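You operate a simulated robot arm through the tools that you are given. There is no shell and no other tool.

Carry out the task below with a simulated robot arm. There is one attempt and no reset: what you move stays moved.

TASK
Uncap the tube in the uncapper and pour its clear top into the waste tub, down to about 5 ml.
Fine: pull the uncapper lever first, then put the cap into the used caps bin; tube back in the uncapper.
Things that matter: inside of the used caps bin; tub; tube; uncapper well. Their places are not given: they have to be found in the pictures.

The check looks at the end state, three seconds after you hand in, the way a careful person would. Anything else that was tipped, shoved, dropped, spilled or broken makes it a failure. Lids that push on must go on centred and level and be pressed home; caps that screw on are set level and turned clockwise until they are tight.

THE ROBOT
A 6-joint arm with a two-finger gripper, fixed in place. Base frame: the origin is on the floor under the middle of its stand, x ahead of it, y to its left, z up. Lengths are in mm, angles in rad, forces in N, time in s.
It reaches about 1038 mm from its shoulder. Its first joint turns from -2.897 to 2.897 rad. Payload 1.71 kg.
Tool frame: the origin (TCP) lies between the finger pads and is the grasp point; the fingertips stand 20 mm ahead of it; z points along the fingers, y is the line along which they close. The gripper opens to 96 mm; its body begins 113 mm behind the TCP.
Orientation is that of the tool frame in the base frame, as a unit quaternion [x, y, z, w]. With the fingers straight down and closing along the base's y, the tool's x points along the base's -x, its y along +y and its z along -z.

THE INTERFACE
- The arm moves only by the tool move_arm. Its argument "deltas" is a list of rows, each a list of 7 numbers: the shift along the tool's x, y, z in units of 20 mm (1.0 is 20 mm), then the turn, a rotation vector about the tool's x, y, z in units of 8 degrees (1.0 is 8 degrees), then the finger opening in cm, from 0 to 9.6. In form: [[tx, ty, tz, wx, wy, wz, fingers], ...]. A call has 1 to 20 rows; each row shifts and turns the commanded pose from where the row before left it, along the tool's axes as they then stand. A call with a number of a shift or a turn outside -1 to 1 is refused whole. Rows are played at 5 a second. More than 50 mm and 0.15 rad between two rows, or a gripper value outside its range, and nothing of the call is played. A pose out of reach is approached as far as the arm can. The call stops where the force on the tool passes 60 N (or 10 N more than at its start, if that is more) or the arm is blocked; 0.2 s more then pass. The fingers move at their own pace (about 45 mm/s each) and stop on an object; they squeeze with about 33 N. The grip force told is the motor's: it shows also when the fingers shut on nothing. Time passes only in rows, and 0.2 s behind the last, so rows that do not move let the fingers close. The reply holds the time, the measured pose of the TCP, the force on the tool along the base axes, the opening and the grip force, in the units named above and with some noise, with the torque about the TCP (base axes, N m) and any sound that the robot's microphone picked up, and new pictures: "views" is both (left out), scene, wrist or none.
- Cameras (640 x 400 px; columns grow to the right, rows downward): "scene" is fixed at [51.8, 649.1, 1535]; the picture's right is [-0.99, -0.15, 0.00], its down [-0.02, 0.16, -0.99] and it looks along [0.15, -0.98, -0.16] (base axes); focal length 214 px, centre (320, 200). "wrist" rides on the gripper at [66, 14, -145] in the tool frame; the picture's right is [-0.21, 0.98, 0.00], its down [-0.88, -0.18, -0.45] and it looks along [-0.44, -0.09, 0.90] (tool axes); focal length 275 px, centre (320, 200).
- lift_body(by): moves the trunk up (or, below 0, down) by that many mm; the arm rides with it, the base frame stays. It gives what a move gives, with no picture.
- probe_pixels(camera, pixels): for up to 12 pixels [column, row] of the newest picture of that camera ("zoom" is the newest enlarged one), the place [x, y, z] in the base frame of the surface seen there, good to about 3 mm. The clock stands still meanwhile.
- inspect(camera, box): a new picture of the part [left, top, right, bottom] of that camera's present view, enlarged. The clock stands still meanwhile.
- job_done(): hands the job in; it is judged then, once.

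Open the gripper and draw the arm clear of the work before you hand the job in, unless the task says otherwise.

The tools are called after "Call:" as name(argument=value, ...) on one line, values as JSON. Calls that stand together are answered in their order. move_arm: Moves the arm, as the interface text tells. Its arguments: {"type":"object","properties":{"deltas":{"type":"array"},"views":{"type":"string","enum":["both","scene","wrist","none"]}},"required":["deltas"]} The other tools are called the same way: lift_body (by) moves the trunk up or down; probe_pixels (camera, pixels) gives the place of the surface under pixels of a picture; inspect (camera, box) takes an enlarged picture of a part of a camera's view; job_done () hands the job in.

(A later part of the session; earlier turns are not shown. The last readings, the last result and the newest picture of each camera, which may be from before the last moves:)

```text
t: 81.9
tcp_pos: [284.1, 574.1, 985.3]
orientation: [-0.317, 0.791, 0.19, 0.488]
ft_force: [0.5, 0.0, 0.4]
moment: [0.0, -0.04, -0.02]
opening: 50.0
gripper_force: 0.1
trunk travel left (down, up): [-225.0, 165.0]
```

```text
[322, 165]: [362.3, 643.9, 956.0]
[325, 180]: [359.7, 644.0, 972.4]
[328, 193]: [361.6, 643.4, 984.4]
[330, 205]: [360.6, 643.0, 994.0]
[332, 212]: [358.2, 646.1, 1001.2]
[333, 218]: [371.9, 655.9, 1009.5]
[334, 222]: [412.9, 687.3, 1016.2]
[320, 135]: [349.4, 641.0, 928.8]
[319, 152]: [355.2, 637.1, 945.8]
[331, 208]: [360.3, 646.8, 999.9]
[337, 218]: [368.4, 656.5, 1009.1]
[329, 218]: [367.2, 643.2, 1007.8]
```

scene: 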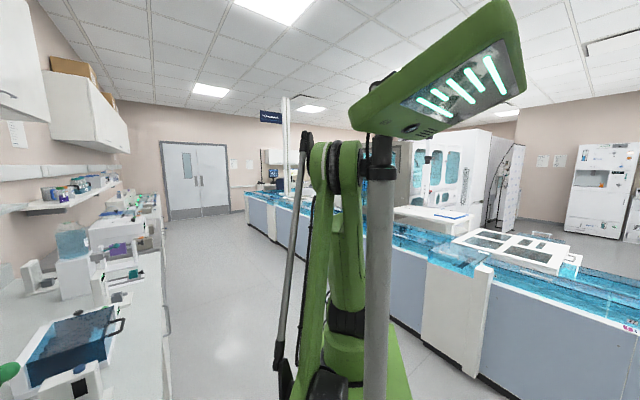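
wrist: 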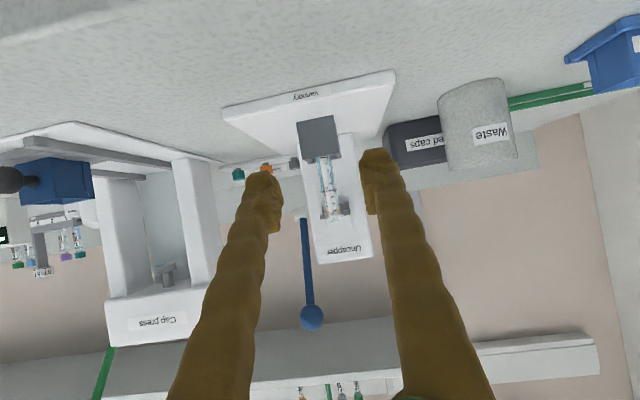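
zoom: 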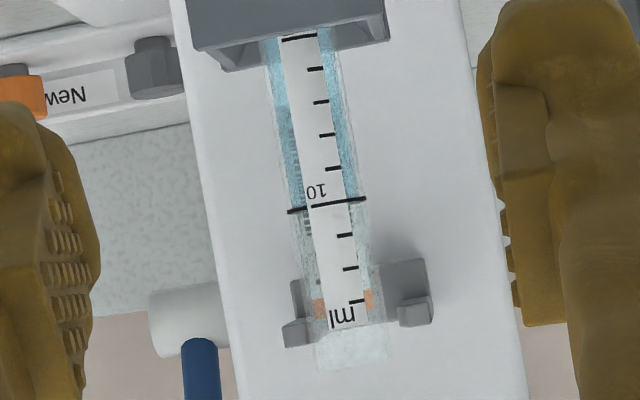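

The scale reads clearly: liquid stands at about the 10 ml line (z≈984), the 5 ml line is at z≈948 just at the well's top edge, and the mouth is at z≈1017. The tube axis is near n=709, e=225; I advance with open fingers so the pads straddle it at z≈981.

Call:
move_arm(deltas=[[-0.36, -0.012, 0.8, 0, 0, 0, 5], [-0.36, -0.012, 0.8, 0, 0, 0, 5], [-0.36, -0.012, 0.8, 0, 0, 0, 5], [-0.36, -0.012, 0.8, 0, 0, 0, 5], [-0.36, -0.012, 0.8, 0, 0, 0, 5], [-0.36, -0.012, 0.8, 0, 0, 0, 5], [0, 0, 0, 0, 0, 0, 5]], views="wrist")

Call:
inspect(camera="wrist", box=[240, 100, 400, 270])

```text
t: 83.5
tcp_pos: [361.5, 643.5, 979.0]
orientation: [-0.318, 0.79, 0.19, 0.488]
ft_force: [0.2, 0.9, -0.6]
moment: [0.01, -0.01, 0.04]
opening: 50.1
gripper_force: 0.0
trunk travel left (down, up): [-225.0, 165.0]
```

wrist: 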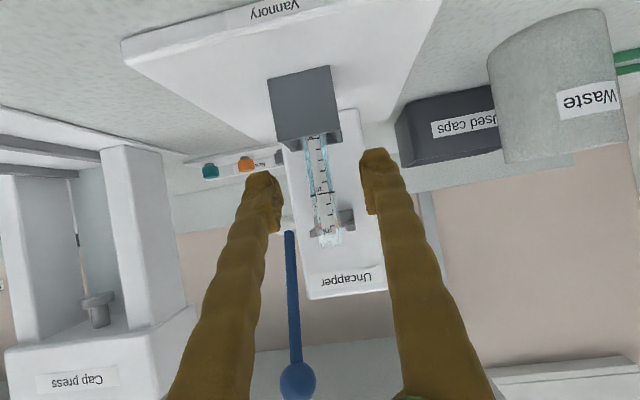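

```text
2.35 times, centred on (320, 185) of wrist
```

zoom: 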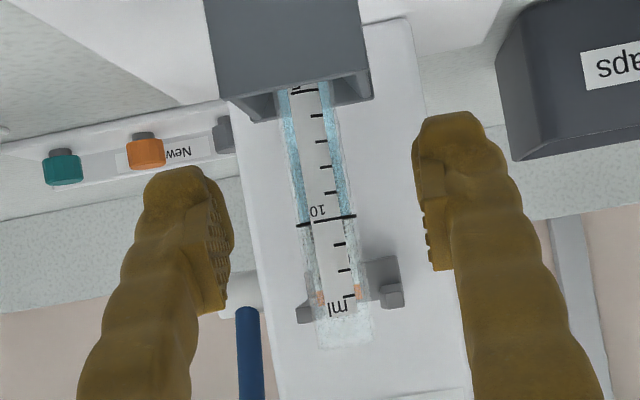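

The tube (320,190) is centred between the pads, which are above the well block. I close on it.

Call:
move_arm(deltas=[[0, 0, 0, 0, 0, 0, 2.6], [0, 0, 0, 0, 0, 0, 2.0], [0, 0, 0, 0, 0, 0, 1.4], [0, 0, 0, 0, 0, 0, 1.0], [0, 0, 0, 0, 0, 0, 0.6], [0, 0, 0, 0, 0, 0, 0.6], [0, 0, 0, 0, 0, 0, 0.6]], views="wrist")

Call:
inspect(camera="wrist", box=[240, 100, 400, 270])

```text
t: 85.1
tcp_pos: [362.6, 644.4, 978.3]
orientation: [-0.317, 0.79, 0.19, 0.489]
ft_force: [-0.1, 0.2, 0.4]
moment: [0.02, -0.03, 0.03]
opening: 12.9
gripper_force: 32.7
trunk travel left (down, up): [-225.0, 165.0]
```

wrist: 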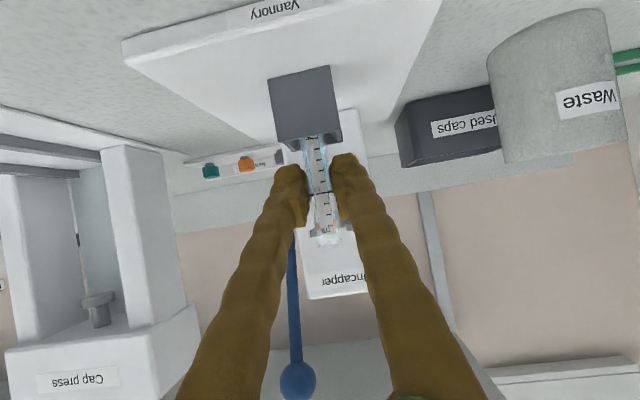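

```text
2.35 times, centred on (320, 185) of wrist
```

zoom: 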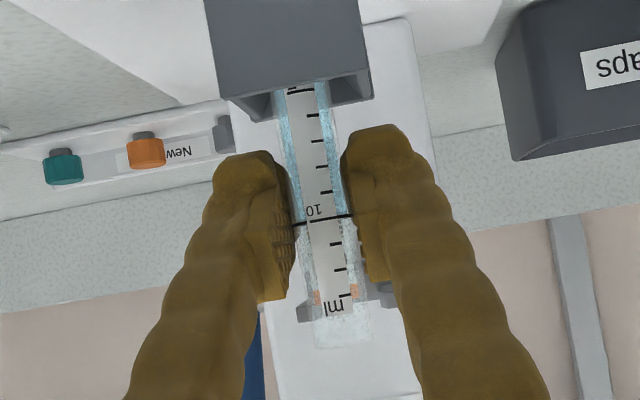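

The tube is held (33 N). I lift it straight up slowly out of the well.

Call:
move_arm(deltas=[[-0.27, -0.003, -0.134, 0, 0, 0, 0.6], [-0.45, -0.004, -0.224, 0, 0, 0, 0.6], [-0.45, -0.004, -0.224, 0, 0, 0, 0.6], [-0.45, -0.004, -0.224, 0, 0, 0, 0.6], [-0.45, -0.004, -0.224, 0, 0, 0, 0.6], [-0.45, -0.004, -0.224, 0, 0, 0, 0.6], [-0.45, -0.004, -0.224, 0, 0, 0, 0.6], [0, 0, 0, 0, 0, 0, 0.6]], views="wrist")

Call:
inspect(camera="wrist", box=[240, 70, 400, 270])

```text
t: 86.9
tcp_pos: [363.2, 644.9, 1047.1]
orientation: [-0.318, 0.79, 0.19, 0.488]
ft_force: [0.0, 0.3, 0.1]
moment: [-0.01, 0.02, -0.01]
opening: 12.5
gripper_force: 33.5
trunk travel left (down, up): [-225.0, 165.0]
```

wrist: 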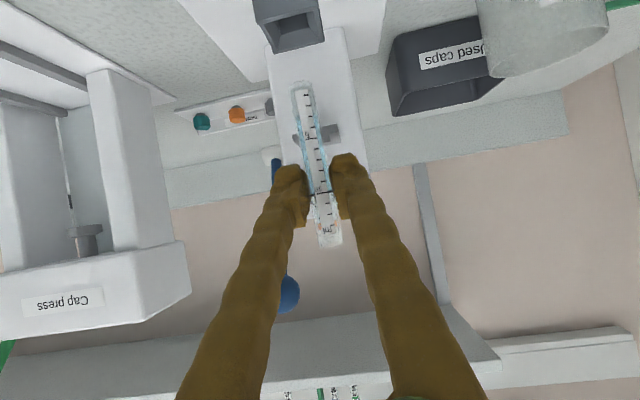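

```text
2.00 times, centred on (320, 170) of wrist
```

zoom: 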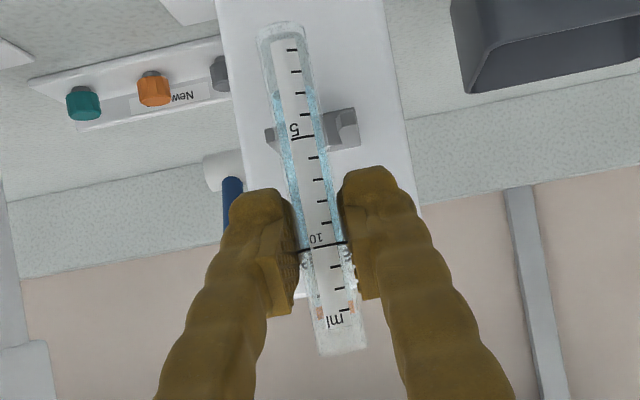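

The tube is free of the well. I enlarge it to see layers and scale.

Call:
inspect(camera="wrist", box=[280, 75, 360, 255])

Call:
inspect(camera="wrist", box=[280, 75, 350, 165])

```text
2.22 times, centred on (320, 165) of wrist
```

zoom: 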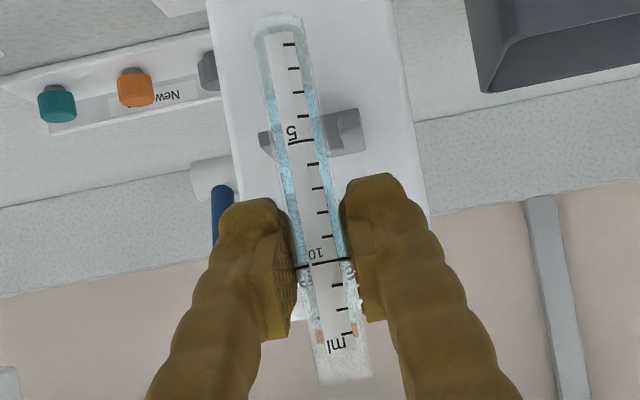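

```text
4.44 times, centred on (315, 120) of wrist
```

zoom: 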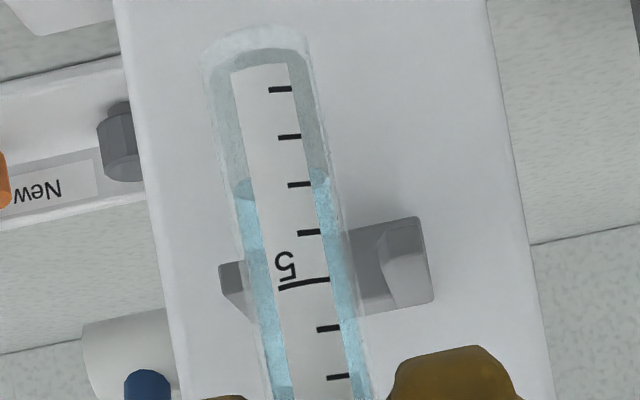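

The scale shows a grey sediment layer up to about 3 ml and the bluish clear liquid up to 10 ml. I raise the tube further and turn about the vertical towards +y, keeping it upright.

Call:
move_arm(deltas=[[-0.5, 0, -0.25, 0, 0, 0, 0.6], [-0.62, 0, -0.31, 0, 0, 0, 0.6], [-0.62, 0, -0.31, 0, 0, 0, 0.6], [-0.62, 0, -0.31, 0, 0, 0, 0.6], [-0.62, 0, -0.31, 0, 0, 0, 0.6], [-0.62, 0, -0.31, 0, 0, 0, 0.6], [0, 0, 0, -0.45, 0, -0.224, 0.6], [0, 0, 0, -0.536, 0, -0.269, 0.6], [0, 0, 0, -0.536, 0, -0.269, 0.6], [0, 0, 0, -0.536, 0, -0.269, 0.6], [0, 0, 0, -0.536, 0, -0.269, 0.6], [0, 0, 0, -0.536, 0, -0.269, 0.6], [0, 0, 0, -0.536, 0, -0.269, 0.6], [0, 0, 0, -0.536, 0, -0.269, 0.6], [0, 0, 0, 0, 0, 0, 0.6]], views="wrist")

```text
t: 90.1
tcp_pos: [361.7, 646.3, 1126.9]
orientation: [-0.555, 0.647, 0.338, 0.398]
ft_force: [2.0, 0.0, 0.2]
moment: [-0.01, 0.0, 0.01]
opening: 12.4
gripper_force: 33.4
trunk travel left (down, up): [-225.0, 165.0]
```

wrist: 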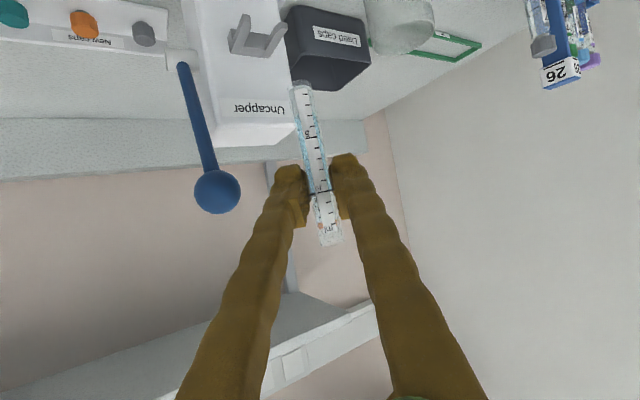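

Upright, fingers at az 81°. I carry the tube across to the left side of the tub, TCP ≈ (236,793), still high.

Call:
move_arm(deltas=[[-0.1, 0.26, 0.2, 0, 0, 0, 0.6], [-0.206, 0.525, 0.398, 0, 0, 0, 0.6], [-0.206, 0.525, 0.398, 0, 0, 0, 0.6], [-0.206, 0.525, 0.398, 0, 0, 0, 0.6], [-0.206, 0.525, 0.398, 0, 0, 0, 0.6], [-0.206, 0.525, 0.398, 0, 0, 0, 0.6], [-0.206, 0.525, 0.398, 0, 0, 0, 0.6], [-0.206, 0.525, 0.398, 0, 0, 0, 0.6], [-0.206, 0.525, 0.398, 0, 0, 0, 0.6], [-0.206, 0.525, 0.398, 0, 0, 0, 0.6], [-0.206, 0.525, 0.398, 0, 0, 0, 0.6], [-0.206, 0.525, 0.398, 0, 0, 0, 0.6], [-0.206, 0.525, 0.398, 0, 0, 0, 0.6], [-0.206, 0.525, 0.398, 0, 0, 0, 0.6], [-0.1, 0.26, 0.2, 0, 0, 0, 0.6], [0, 0, 0, 0, 0, 0, 0.6]], views="wrist")

```text
t: 93.5
tcp_pos: [235.7, 793.3, 1125.6]
orientation: [-0.555, 0.648, 0.337, 0.398]
ft_force: [0.7, -0.4, -0.5]
moment: [0.02, 0.01, 0.0]
opening: 12.6
gripper_force: 33.0
trunk travel left (down, up): [-225.0, 165.0]
```

wrist: 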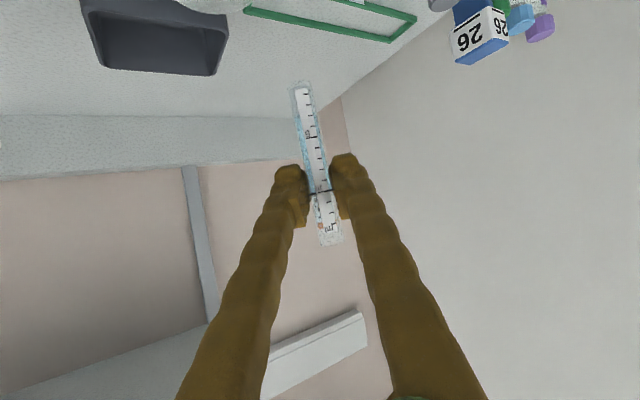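

The tube is at (236,793,1126). I lower it to z≈1065 and tilt it 60° to the right, which is still well below the pouring angle (about 78°), to see tub and mouth together.

Call:
move_arm(deltas=[[0.534, 0.002, 0.272, 0, 0, 0, 0.6], [0.534, 0.002, 0.272, 0, 0, 0, 0.6], [0.534, 0.002, 0.272, 0, 0, 0, 0.6], [0.534, 0.002, 0.272, 0, 0, 0, 0.6], [0.534, 0.002, 0.272, 0, 0, 0, 0.6], [0, 0, 0, -0.284, 0, 0.556, 0.6], [0, 0, 0, -0.284, 0, 0.556, 0.6], [0, 0, 0, -0.284, 0, 0.556, 0.6], [0, 0, 0, -0.284, 0, 0.556, 0.6], [0, 0, 0, -0.284, 0, 0.556, 0.6], [0, 0, 0, -0.284, 0, 0.556, 0.6], [0, 0, 0, -0.284, 0, 0.556, 0.6], [0, 0, 0, -0.284, 0, 0.556, 0.6], [0, 0, 0, -0.284, 0, 0.556, 0.6], [0, 0, 0, -0.284, 0, 0.556, 0.6], [0, 0, 0, -0.284, 0, 0.556, 0.6], [0, 0, 0, -0.284, 0, 0.556, 0.6], [0, 0, 0, 0, 0, 0, 0.6]])

```text
t: 97.3
tcp_pos: [236.0, 792.6, 1064.5]
orientation: [-0.282, 0.731, 0.617, 0.068]
ft_force: [0.6, 0.5, -0.4]
moment: [0.0, 0.02, 0.01]
opening: 12.5
gripper_force: 32.9
trunk travel left (down, up): [-225.0, 165.0]
```

scene: 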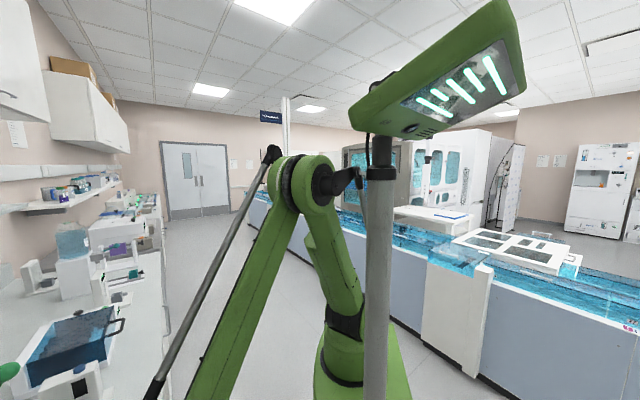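
wrist: 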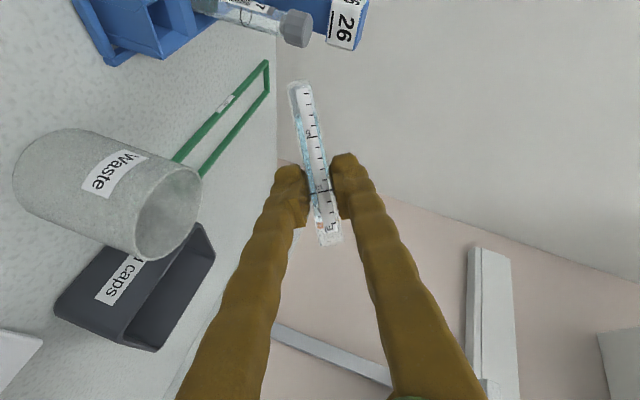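

Tub and tube are both in view: rim ellipse around (167,212), mouth at (332,240). I probe the rim to fix the tub centre.

Call:
inspect(camera="wrist", box=[100, 120, 360, 280])

Call:
probe_pixels(camera="wrist", pixels=[[199, 180], [185, 166], [166, 176], [136, 235], [140, 256], [165, 250], [190, 220], [175, 167], [150, 200], [332, 242], [330, 235], [305, 100]])

```text
2.46 times, centred on (230, 200) of wrist
```

zoom: 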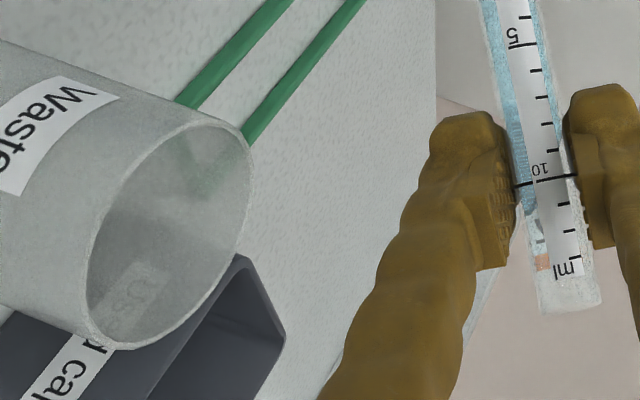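

```text
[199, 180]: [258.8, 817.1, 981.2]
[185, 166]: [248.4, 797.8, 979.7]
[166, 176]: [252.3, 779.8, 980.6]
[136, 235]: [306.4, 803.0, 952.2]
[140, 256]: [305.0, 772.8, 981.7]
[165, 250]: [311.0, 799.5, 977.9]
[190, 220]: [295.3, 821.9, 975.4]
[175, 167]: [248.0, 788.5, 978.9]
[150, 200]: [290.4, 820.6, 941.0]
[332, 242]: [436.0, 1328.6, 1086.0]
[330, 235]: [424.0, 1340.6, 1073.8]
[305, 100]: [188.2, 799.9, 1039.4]
```

Tub centre ≈ (280,794), rim z≈981, inner radius ≈30. I shift slightly and lower to z≈1026 so the mouth will lie just left of the tub's middle, 35 mm above the rim, and tilt to about 75° (still below pouring).

Call:
move_arm(deltas=[[0.31, -0.525, 0.212, 0, 0, 0, 0.6], [0.31, -0.525, 0.212, 0, 0, 0, 0.6], [0.31, -0.525, 0.212, 0, 0, 0, 0.6], [0, 0, 0, -0.284, 0, 0.556, 0.6], [0, 0, 0, -0.284, 0, 0.556, 0.6], [0, 0, 0, -0.284, 0, 0.556, 0.6], [0, 0, 0, 0, 0, 0, 0.6], [0, 0, 0, 0, 0, 0, 0.6]], views="wrist")

Call:
inspect(camera="wrist", box=[180, 70, 400, 290])

```text
t: 99.1
tcp_pos: [234.4, 796.4, 1027.3]
orientation: [-0.2, 0.722, 0.663, -0.021]
ft_force: [-0.2, -0.2, 0.5]
moment: [0.02, 0.01, 0.03]
opening: 12.4
gripper_force: 33.2
trunk travel left (down, up): [-225.0, 165.0]
```

wrist: 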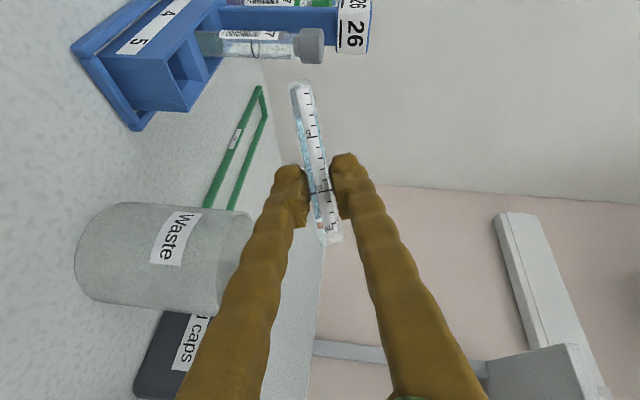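

```text
1.82 times, centred on (290, 180) of wrist
```

zoom: 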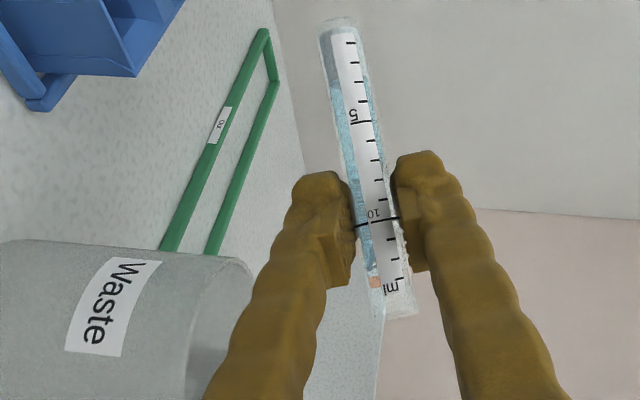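

Tilt is 75.0° and the liquid's surface already runs along the lower wall towards the mouth. I tilt on in 1° steps to 80° and hold.

Call:
move_arm(deltas=[[0, 0, 0, -0.0568, 0, 0.1113, 0.6], [0, 0, 0, -0.0568, 0, 0.1113, 0.6], [0, 0, 0, -0.0568, 0, 0.1113, 0.6], [0, 0, 0, -0.0568, 0, 0.1113, 0.6], [0, 0, 0, -0.0568, 0, 0.1113, 0.6], [0, 0, 0, 0, 0, 0, 0.6], [0, 0, 0, 0, 0, 0, 0.6], [0, 0, 0, 0, 0, 0, 0.6]], views="wrist")

Call:
inspect(camera="wrist", box=[180, 70, 400, 290])

```text
t: 100.9
tcp_pos: [233.2, 795.3, 1026.2]
orientation: [-0.17, 0.716, 0.675, -0.05]
ft_force: [-0.1, 0.3, -0.3]
moment: [0.01, 0.0, -0.01]
opening: 12.5
gripper_force: 32.3
trunk travel left (down, up): [-225.0, 165.0]
```

wrist: 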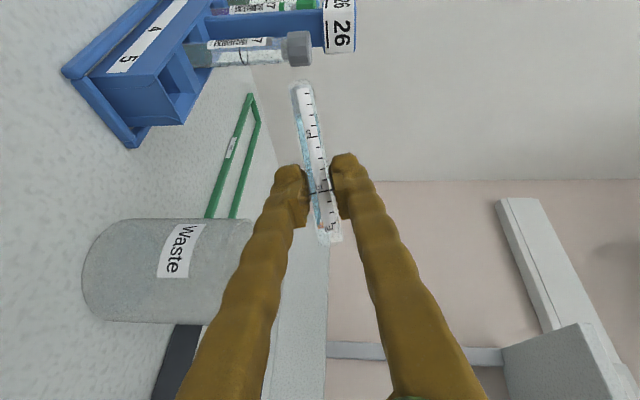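

```text
1.82 times, centred on (290, 180) of wrist
```

zoom: 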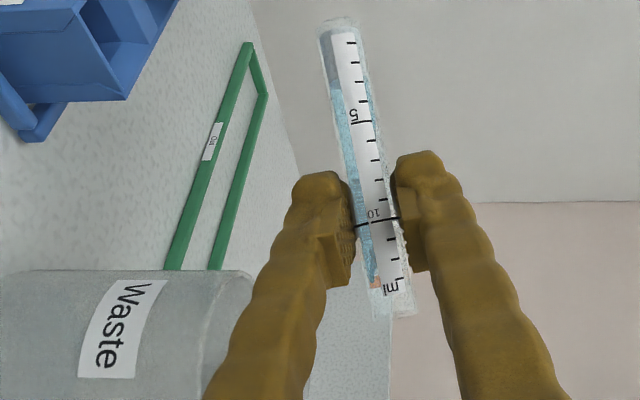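

Tilt 80.1°; liquid just reaches the mouth. I go to 82° and hold a second.

Call:
move_arm(deltas=[[0, 0, 0, -0.0568, 0, 0.1113, 0.6], [0, 0, 0, -0.0568, 0, 0.1113, 0.6], [0, 0, 0, 0, 0, 0, 0.6], [0, 0, 0, 0, 0, 0, 0.6], [0, 0, 0, 0, 0, 0, 0.6], [0, 0, 0, 0, 0, 0, 0.6], [0, 0, 0, 0, 0, 0, 0.6], [0, 0, 0, 0, 0, 0, 0.6]], views="wrist")

Call:
inspect(camera="wrist", box=[180, 70, 400, 290])

```text
t: 102.7
tcp_pos: [234.5, 795.1, 1027.2]
orientation: [-0.16, 0.713, 0.68, -0.062]
ft_force: [0.6, 0.2, 0.2]
moment: [0.03, 0.04, 0.0]
opening: 12.6
gripper_force: 33.3
trunk travel left (down, up): [-225.0, 165.0]
```

wrist: 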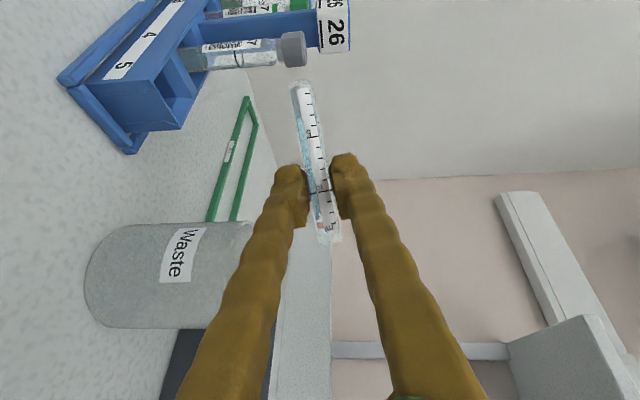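

```text
1.82 times, centred on (290, 180) of wrist
```

zoom: 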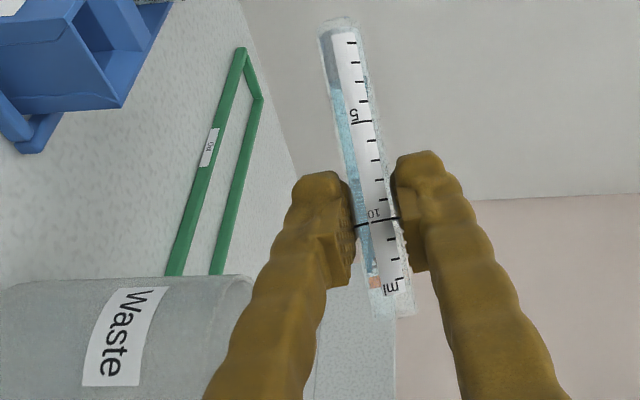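

I zoom in on the tube to see the liquid's surface and the mouth.

Call:
inspect(camera="wrist", box=[280, 75, 350, 165])

Call:
inspect(camera="wrist", box=[290, 160, 360, 260])

```text
4.44 times, centred on (315, 120) of wrist
```

zoom: 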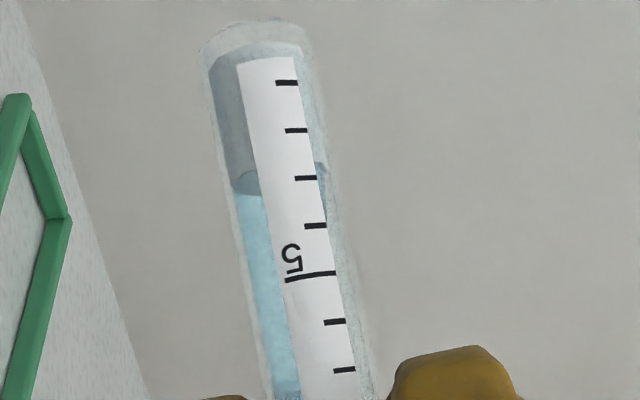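

```text
4.00 times, centred on (325, 210) of wrist
```

zoom: 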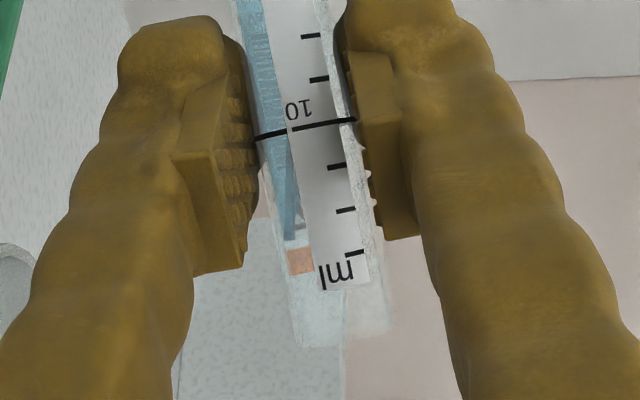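

The lower end of the wedge of liquid now stops at about the 12 ml mark, so some has poured. I tilt back to 60°, raise 60 mm clear of the tub and go upright to read the level.

Call:
move_arm(deltas=[[0, 0, 0, 0.284, 0, -0.556, 0.6], [0, 0, 0, 0.284, 0, -0.556, 0.6], [0, 0, 0, 0.284, 0, -0.556, 0.6], [0, 0, 0, 0.284, 0, -0.556, 0.6], [-0.44, 0.88, -0.22, 0, 0, 0, 0.6], [-0.44, 0.88, -0.22, 0, 0, 0, 0.6], [-0.44, 0.88, -0.22, 0, 0, 0, 0.6], [0, 0, 0, 0.284, 0, -0.556, 0.6], [0, 0, 0, 0.284, 0, -0.556, 0.6], [0, 0, 0, 0.284, 0, -0.556, 0.6], [0, 0, 0, 0.284, 0, -0.556, 0.6], [0, 0, 0, 0.284, 0, -0.556, 0.6], [0, 0, 0, 0.284, 0, -0.556, 0.6], [0, 0, 0, 0.284, 0, -0.556, 0.6], [0, 0, 0, 0.284, 0, -0.556, 0.6], [0, 0, 0, 0.284, 0, -0.556, 0.6], [0, 0, 0, 0.284, 0, -0.556, 0.6], [0, 0, 0, 0.284, 0, -0.556, 0.6], [0, 0, 0, 0.284, 0, -0.556, 0.6], [0, 0, 0, 0, 0, 0, 0.6]], views="wrist")

Call:
inspect(camera="wrist", box=[280, 75, 350, 165])

Call:
inspect(camera="wrist", box=[280, 75, 360, 255])

```text
t: 106.9
tcp_pos: [234.5, 796.2, 1087.9]
orientation: [-0.548, 0.653, 0.348, 0.389]
ft_force: [-0.1, -0.5, -0.9]
moment: [0.04, 0.01, -0.03]
opening: 12.4
gripper_force: 32.4
trunk travel left (down, up): [-225.0, 165.0]
```

wrist: 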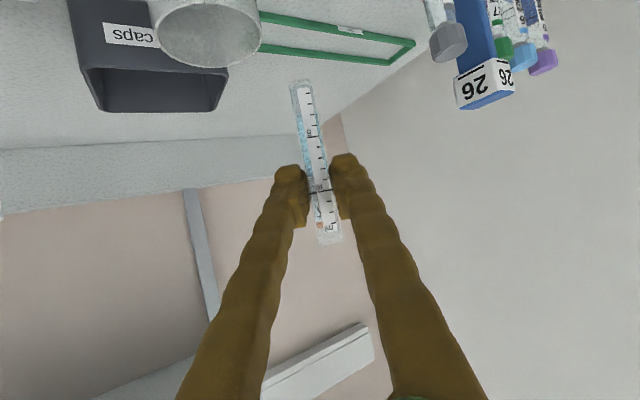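

```text
4.44 times, centred on (315, 120) of wrist
```

zoom: 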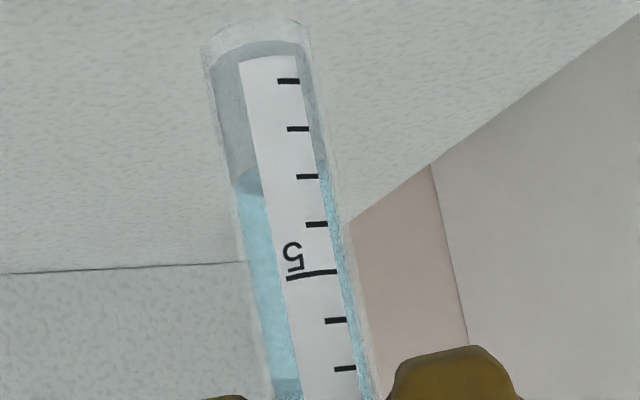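

```text
2.22 times, centred on (320, 165) of wrist
```

zoom: 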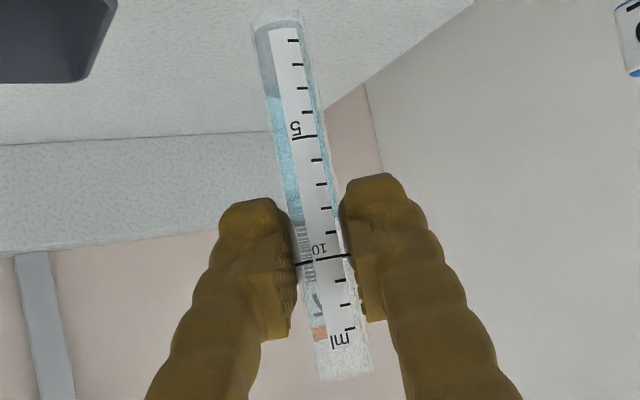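

I zoom near the level between the pads.

Call:
inspect(camera="wrist", box=[295, 145, 350, 215])

```text
5.71 times, centred on (322, 180) of wrist
```

zoom: 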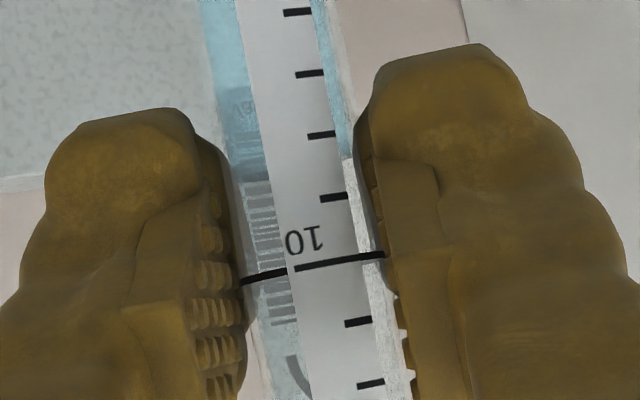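

The level reads about 8.5 ml, which fits a simple geometric model (5 ml at roughly 86° tilt). I tilt again, lower over the tub as before, and go to about 82°.

Call:
move_arm(deltas=[[0, 0, 0, -0.284, 0, 0.556, 0.6], [0, 0, 0, -0.284, 0, 0.556, 0.6], [0, 0, 0, -0.284, 0, 0.556, 0.6], [0, 0, 0, -0.284, 0, 0.556, 0.6], [0, 0, 0, -0.284, 0, 0.556, 0.6], [0, 0, 0, -0.284, 0, 0.556, 0.6], [0, 0, 0, -0.284, 0, 0.556, 0.6], [0, 0, 0, -0.284, 0, 0.556, 0.6], [0, 0, 0, -0.284, 0, 0.556, 0.6], [0, 0, 0, -0.284, 0, 0.556, 0.6], [0, 0, 0, -0.284, 0, 0.556, 0.6], [0, 0, 0, -0.284, 0, 0.556, 0.6], [0.44, -0.88, 0.22, 0, 0, 0, 0.6], [0.44, -0.88, 0.22, 0, 0, 0, 0.6], [0.44, -0.88, 0.22, 0, 0, 0, 0.6], [0, 0, 0, -0.284, 0, 0.556, 0.6], [0, 0, 0, -0.284, 0, 0.556, 0.6], [0, 0, 0, -0.284, 0, 0.556, 0.6], [0, 0, 0, -0.284, 0, 0.556, 0.6], [0, 0, 0, 0, 0, 0, 0.6]], views="wrist")

```text
t: 111.1
tcp_pos: [233.8, 796.0, 1028.4]
orientation: [-0.159, 0.713, 0.68, -0.061]
ft_force: [0.1, 0.2, 0.0]
moment: [0.02, 0.0, -0.02]
opening: 12.5
gripper_force: 32.6
trunk travel left (down, up): [-225.0, 165.0]
```

wrist: 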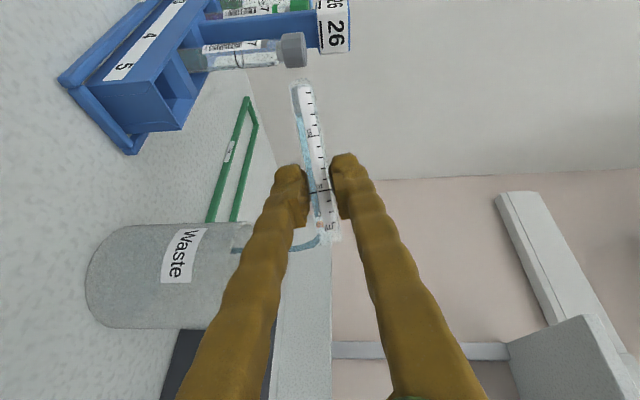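

A stream is visible from the mouth (325,240) curving into the tub (235,250): it is pouring cleanly inside the rim. I look closer.

Call:
inspect(camera="wrist", box=[200, 160, 360, 340])

```text
2.22 times, centred on (280, 250) of wrist
```

zoom: 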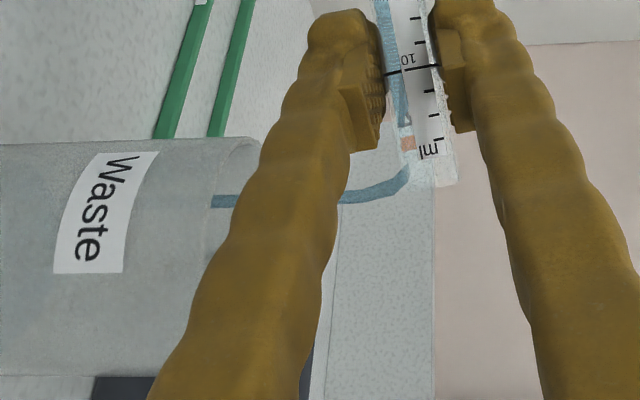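

The stream enters about 15 mm inside the rim's near edge. I shift the mouth 6 mm further over the tub and hold to let it run.

Call:
move_arm(deltas=[[-0.13, 0, -0.066, 0, 0, 0, 0.6], [-0.13, 0, -0.066, 0, 0, 0, 0.6], [0, 0, 0, 0, 0, 0, 0.6], [0, 0, 0, 0, 0, 0, 0.6], [0, 0, 0, 0, 0, 0, 0.6], [0, 0, 0, 0, 0, 0, 0.6]], views="wrist")

Call:
inspect(camera="wrist", box=[200, 70, 360, 340])

```text
t: 112.5
tcp_pos: [239.8, 795.3, 1027.5]
orientation: [-0.159, 0.713, 0.68, -0.061]
ft_force: [0.5, -0.4, -0.1]
moment: [0.01, -0.01, -0.01]
opening: 12.2
gripper_force: 33.2
trunk travel left (down, up): [-225.0, 165.0]
```

wrist: 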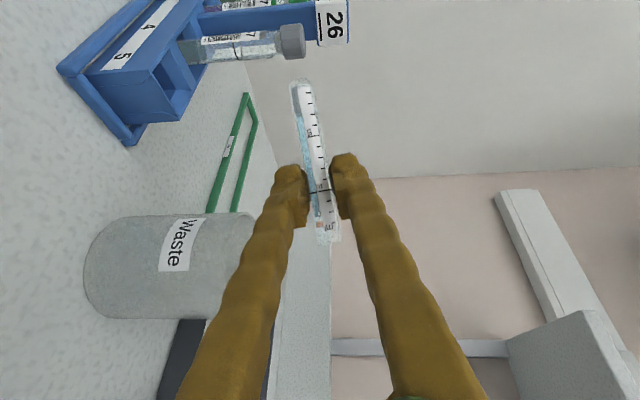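

```text
1.48 times, centred on (280, 205) of wrist
```

zoom: 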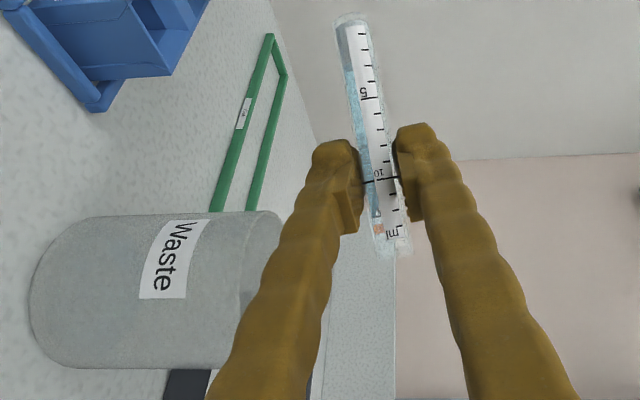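

The stream has stopped at this tilt. I tilt slowly to about 84.5° and hold again.

Call:
move_arm(deltas=[[0, 0, 0, -0.0284, 0, 0.0556, 0.6], [0, 0, 0, -0.0284, 0, 0.0556, 0.6], [0, 0, 0, -0.0284, 0, 0.0556, 0.6], [0, 0, 0, -0.0284, 0, 0.0556, 0.6], [0, 0, 0, -0.0284, 0, 0.0556, 0.6], [0, 0, 0, 0, 0, 0, 0.6]], views="wrist")

Call:
inspect(camera="wrist", box=[200, 160, 360, 340])

```text
t: 113.9
tcp_pos: [237.4, 795.6, 1029.1]
orientation: [-0.145, 0.71, 0.685, -0.076]
ft_force: [0.9, 0.0, -0.8]
moment: [-0.01, -0.03, 0.03]
opening: 12.6
gripper_force: 33.1
trunk travel left (down, up): [-225.0, 165.0]
```

wrist: 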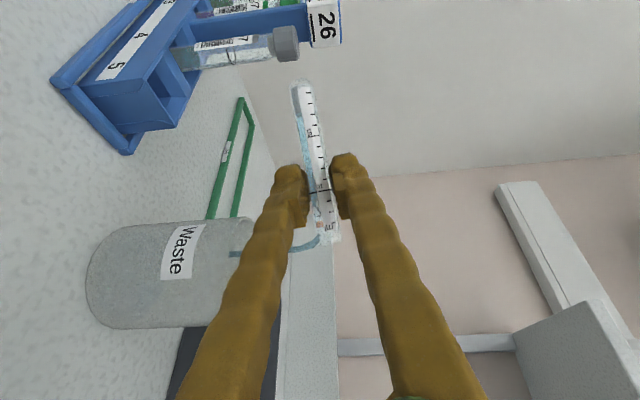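

```text
2.22 times, centred on (280, 250) of wrist
```

zoom: 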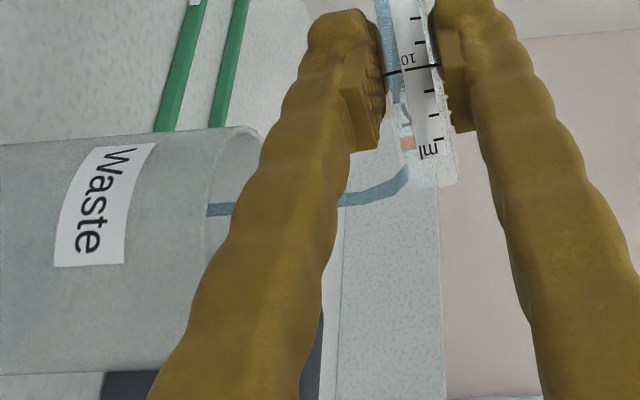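

Tilt 84.4°, the stream runs into the tub again. I hold until it stops.

Call:
move_arm(deltas=[[0, 0, 0, 0, 0, 0, 0.6], [0, 0, 0, 0, 0, 0, 0.6], [0, 0, 0, 0, 0, 0, 0.6], [0, 0, 0, 0, 0, 0, 0.6], [0, 0, 0, 0, 0, 0, 0.6], [0, 0, 0, 0, 0, 0, 0.6]], views="wrist")

Call:
inspect(camera="wrist", box=[280, 75, 350, 165])

Call:
inspect(camera="wrist", box=[290, 160, 360, 260])

```text
t: 115.3
tcp_pos: [236.8, 794.6, 1027.8]
orientation: [-0.145, 0.709, 0.685, -0.076]
ft_force: [0.2, -0.6, -0.6]
moment: [0.0, -0.02, 0.0]
opening: 12.2
gripper_force: 32.6
trunk travel left (down, up): [-225.0, 165.0]
```

wrist: 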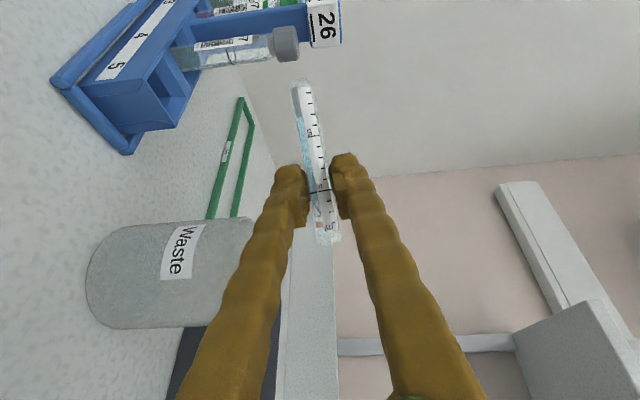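

```text
4.44 times, centred on (315, 120) of wrist
```

zoom: 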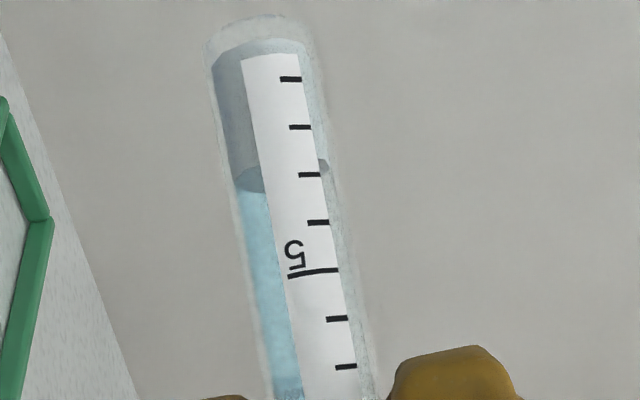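

```text
4.00 times, centred on (325, 210) of wrist
```

zoom: 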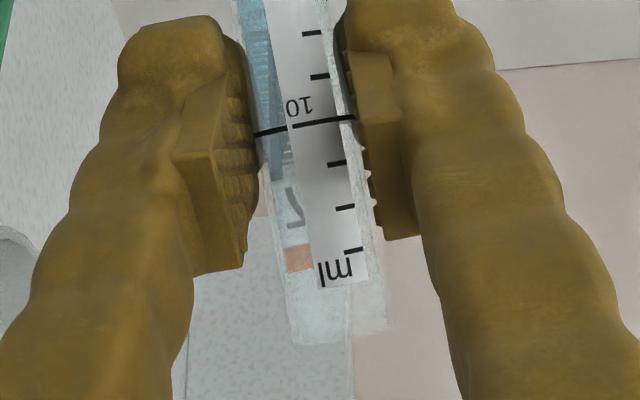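

The stream stopped. I tilt back, raise and go upright again to read the level.

Call:
move_arm(deltas=[[0, 0, 0, 0.284, 0, -0.556, 0.6], [0, 0, 0, 0.284, 0, -0.556, 0.6], [0, 0, 0, 0.284, 0, -0.556, 0.6], [0, 0, 0, 0.284, 0, -0.556, 0.6], [-0.44, 0.88, -0.22, 0, 0, 0, 0.6], [-0.44, 0.88, -0.22, 0, 0, 0, 0.6], [-0.44, 0.88, -0.22, 0, 0, 0, 0.6], [0, 0, 0, 0.301, 0, -0.589, 0.6], [0, 0, 0, 0.301, 0, -0.589, 0.6], [0, 0, 0, 0.301, 0, -0.589, 0.6], [0, 0, 0, 0.301, 0, -0.589, 0.6], [0, 0, 0, 0.301, 0, -0.589, 0.6], [0, 0, 0, 0.301, 0, -0.589, 0.6], [0, 0, 0, 0.301, 0, -0.589, 0.6], [0, 0, 0, 0.301, 0, -0.589, 0.6], [0, 0, 0, 0.301, 0, -0.589, 0.6], [0, 0, 0, 0.301, 0, -0.589, 0.6], [0, 0, 0, 0.301, 0, -0.589, 0.6], [0, 0, 0, 0.301, 0, -0.589, 0.6], [0, 0, 0, 0, 0, 0, 0.6]], views="wrist")

Call:
inspect(camera="wrist", box=[280, 110, 350, 200])

```text
t: 119.5
tcp_pos: [243.0, 793.6, 1087.9]
orientation: [-0.552, 0.651, 0.341, 0.394]
ft_force: [0.0, 0.1, 0.2]
moment: [-0.01, 0.02, 0.0]
opening: 12.6
gripper_force: 33.0
trunk travel left (down, up): [-225.0, 165.0]
```

wrist: 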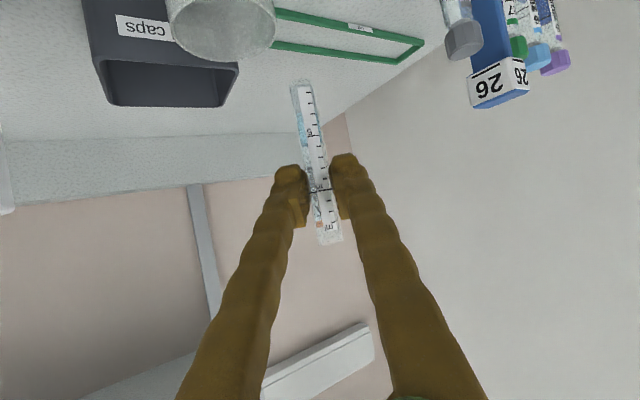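

```text
4.44 times, centred on (315, 155) of wrist
```

zoom: 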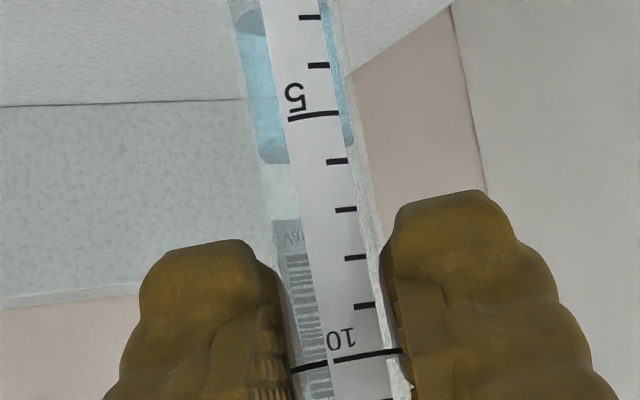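

The level is now about 5.7 ml (blue ends between the 5 and 6 ticks). One more small pour of about 0.7 ml: I reverse the motions to 84.4° over the tub.

Call:
move_arm(deltas=[[0, 0, 0, -0.301, 0, 0.589, 0.6], [0, 0, 0, -0.301, 0, 0.589, 0.6], [0, 0, 0, -0.301, 0, 0.589, 0.6], [0, 0, 0, -0.301, 0, 0.589, 0.6], [0, 0, 0, -0.301, 0, 0.589, 0.6], [0, 0, 0, -0.301, 0, 0.589, 0.6], [0, 0, 0, -0.301, 0, 0.589, 0.6], [0, 0, 0, -0.301, 0, 0.589, 0.6], [0, 0, 0, -0.301, 0, 0.589, 0.6], [0, 0, 0, -0.301, 0, 0.589, 0.6], [0, 0, 0, -0.301, 0, 0.589, 0.6], [0, 0, 0, -0.301, 0, 0.589, 0.6], [0.44, -0.88, 0.22, 0, 0, 0, 0.6], [0.44, -0.88, 0.22, 0, 0, 0, 0.6], [0.44, -0.88, 0.22, 0, 0, 0, 0.6], [0, 0, 0, -0.284, 0, 0.556, 0.6], [0, 0, 0, -0.284, 0, 0.556, 0.6], [0, 0, 0, -0.284, 0, 0.556, 0.6], [0, 0, 0, -0.284, 0, 0.556, 0.6], [0, 0, 0, 0, 0, 0, 0.6]], views="wrist")

```text
t: 123.7
tcp_pos: [238.4, 795.0, 1028.1]
orientation: [-0.145, 0.709, 0.686, -0.077]
ft_force: [-1.1, -0.1, -0.9]
moment: [0.03, 0.03, 0.0]
opening: 12.7
gripper_force: 32.9
trunk travel left (down, up): [-225.0, 165.0]
```

wrist: 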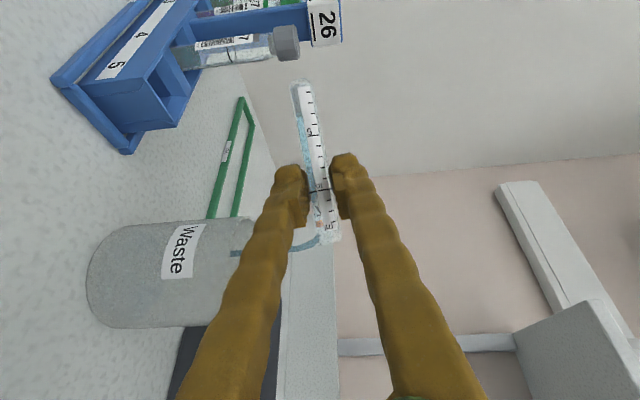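

The stream runs again at 84.4°. I hold briefly and check the stream and the wedge in the tube.

Call:
move_arm(deltas=[[0, 0, 0, 0, 0, 0, 0.6]], views="wrist")

Call:
inspect(camera="wrist", box=[230, 75, 360, 275])

```text
t: 124.1
tcp_pos: [238.2, 794.4, 1027.7]
orientation: [-0.146, 0.709, 0.686, -0.077]
ft_force: [0.0, 0.6, -0.1]
moment: [0.04, 0.01, 0.02]
opening: 12.5
gripper_force: 33.1
trunk travel left (down, up): [-225.0, 165.0]
```

wrist: 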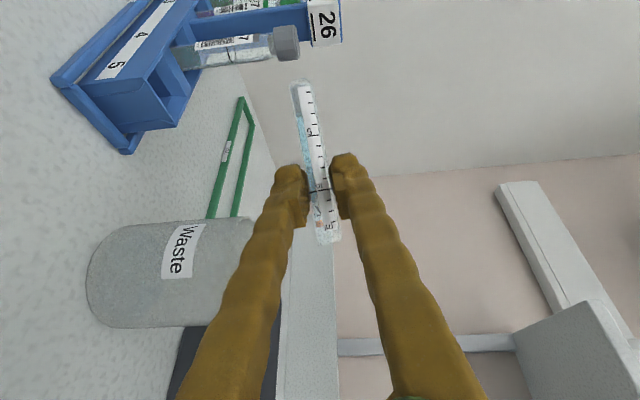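

```text
2.00 times, centred on (295, 175) of wrist
```

zoom: 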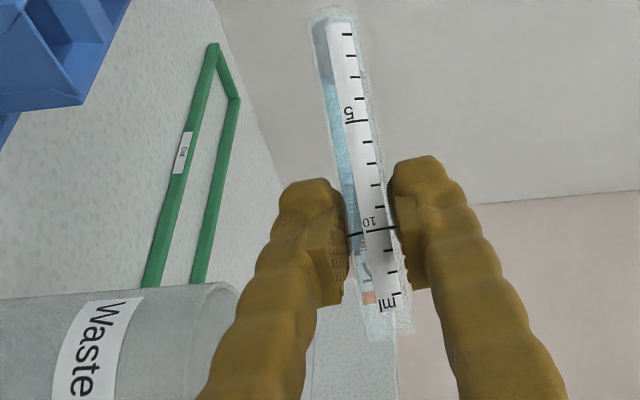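

The stream stopped again quickly. I compare the wedge with the earlier picture in the same zoom.

Call:
inspect(camera="wrist", box=[290, 160, 360, 260])

Call:
inspect(camera="wrist", box=[280, 75, 350, 165])

```text
4.00 times, centred on (325, 210) of wrist
```

zoom: 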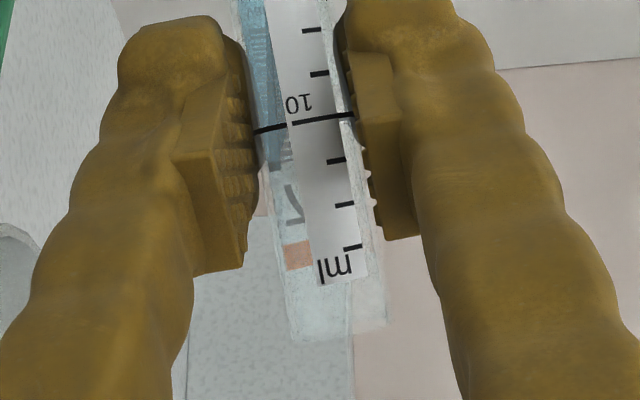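

```text
4.44 times, centred on (315, 120) of wrist
```

zoom: 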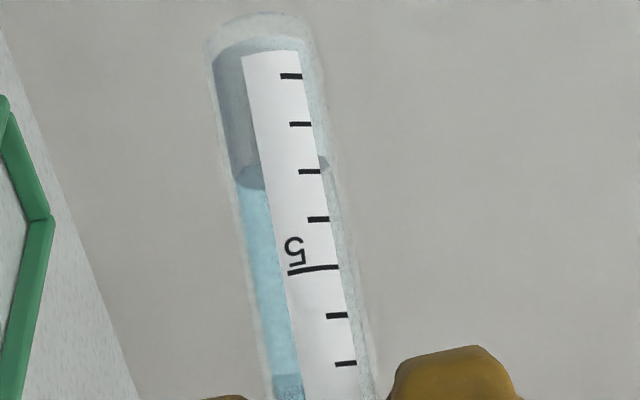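

The wedge end moved back slightly (about 5.5 ml left by estimate). I tilt a further 0.6° and hold.

Call:
move_arm(deltas=[[0, 0, 0, -0.017, 0, 0.0334, 0.6], [0, 0, 0, -0.017, 0, 0.0334, 0.6], [0, 0, 0, 0, 0, 0, 0.6], [0, 0, 0, 0, 0, 0, 0.6], [0, 0, 0, 0, 0, 0, 0.6]], views="wrist")

Call:
inspect(camera="wrist", box=[290, 160, 360, 260])

```text
t: 125.3
tcp_pos: [239.4, 794.5, 1027.7]
orientation: [-0.142, 0.709, 0.687, -0.079]
ft_force: [0.6, -0.2, 0.5]
moment: [0.01, -0.02, 0.04]
opening: 12.3
gripper_force: 33.0
trunk travel left (down, up): [-225.0, 165.0]
```

wrist: 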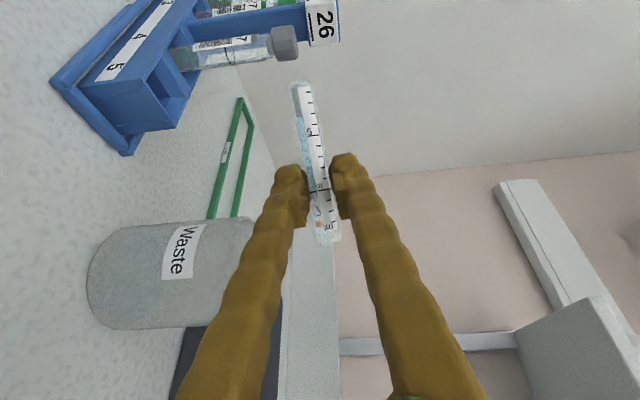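

```text
4.00 times, centred on (325, 210) of wrist
```

zoom: 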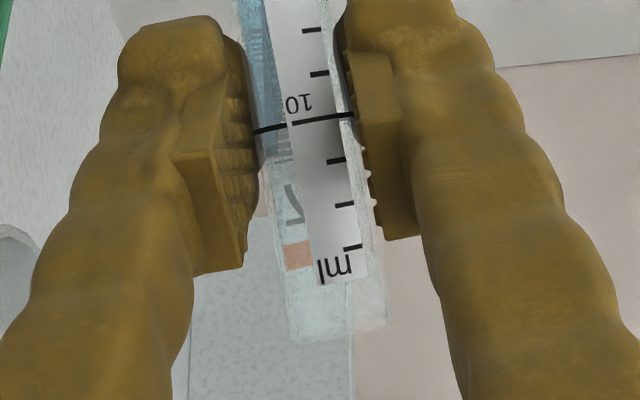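

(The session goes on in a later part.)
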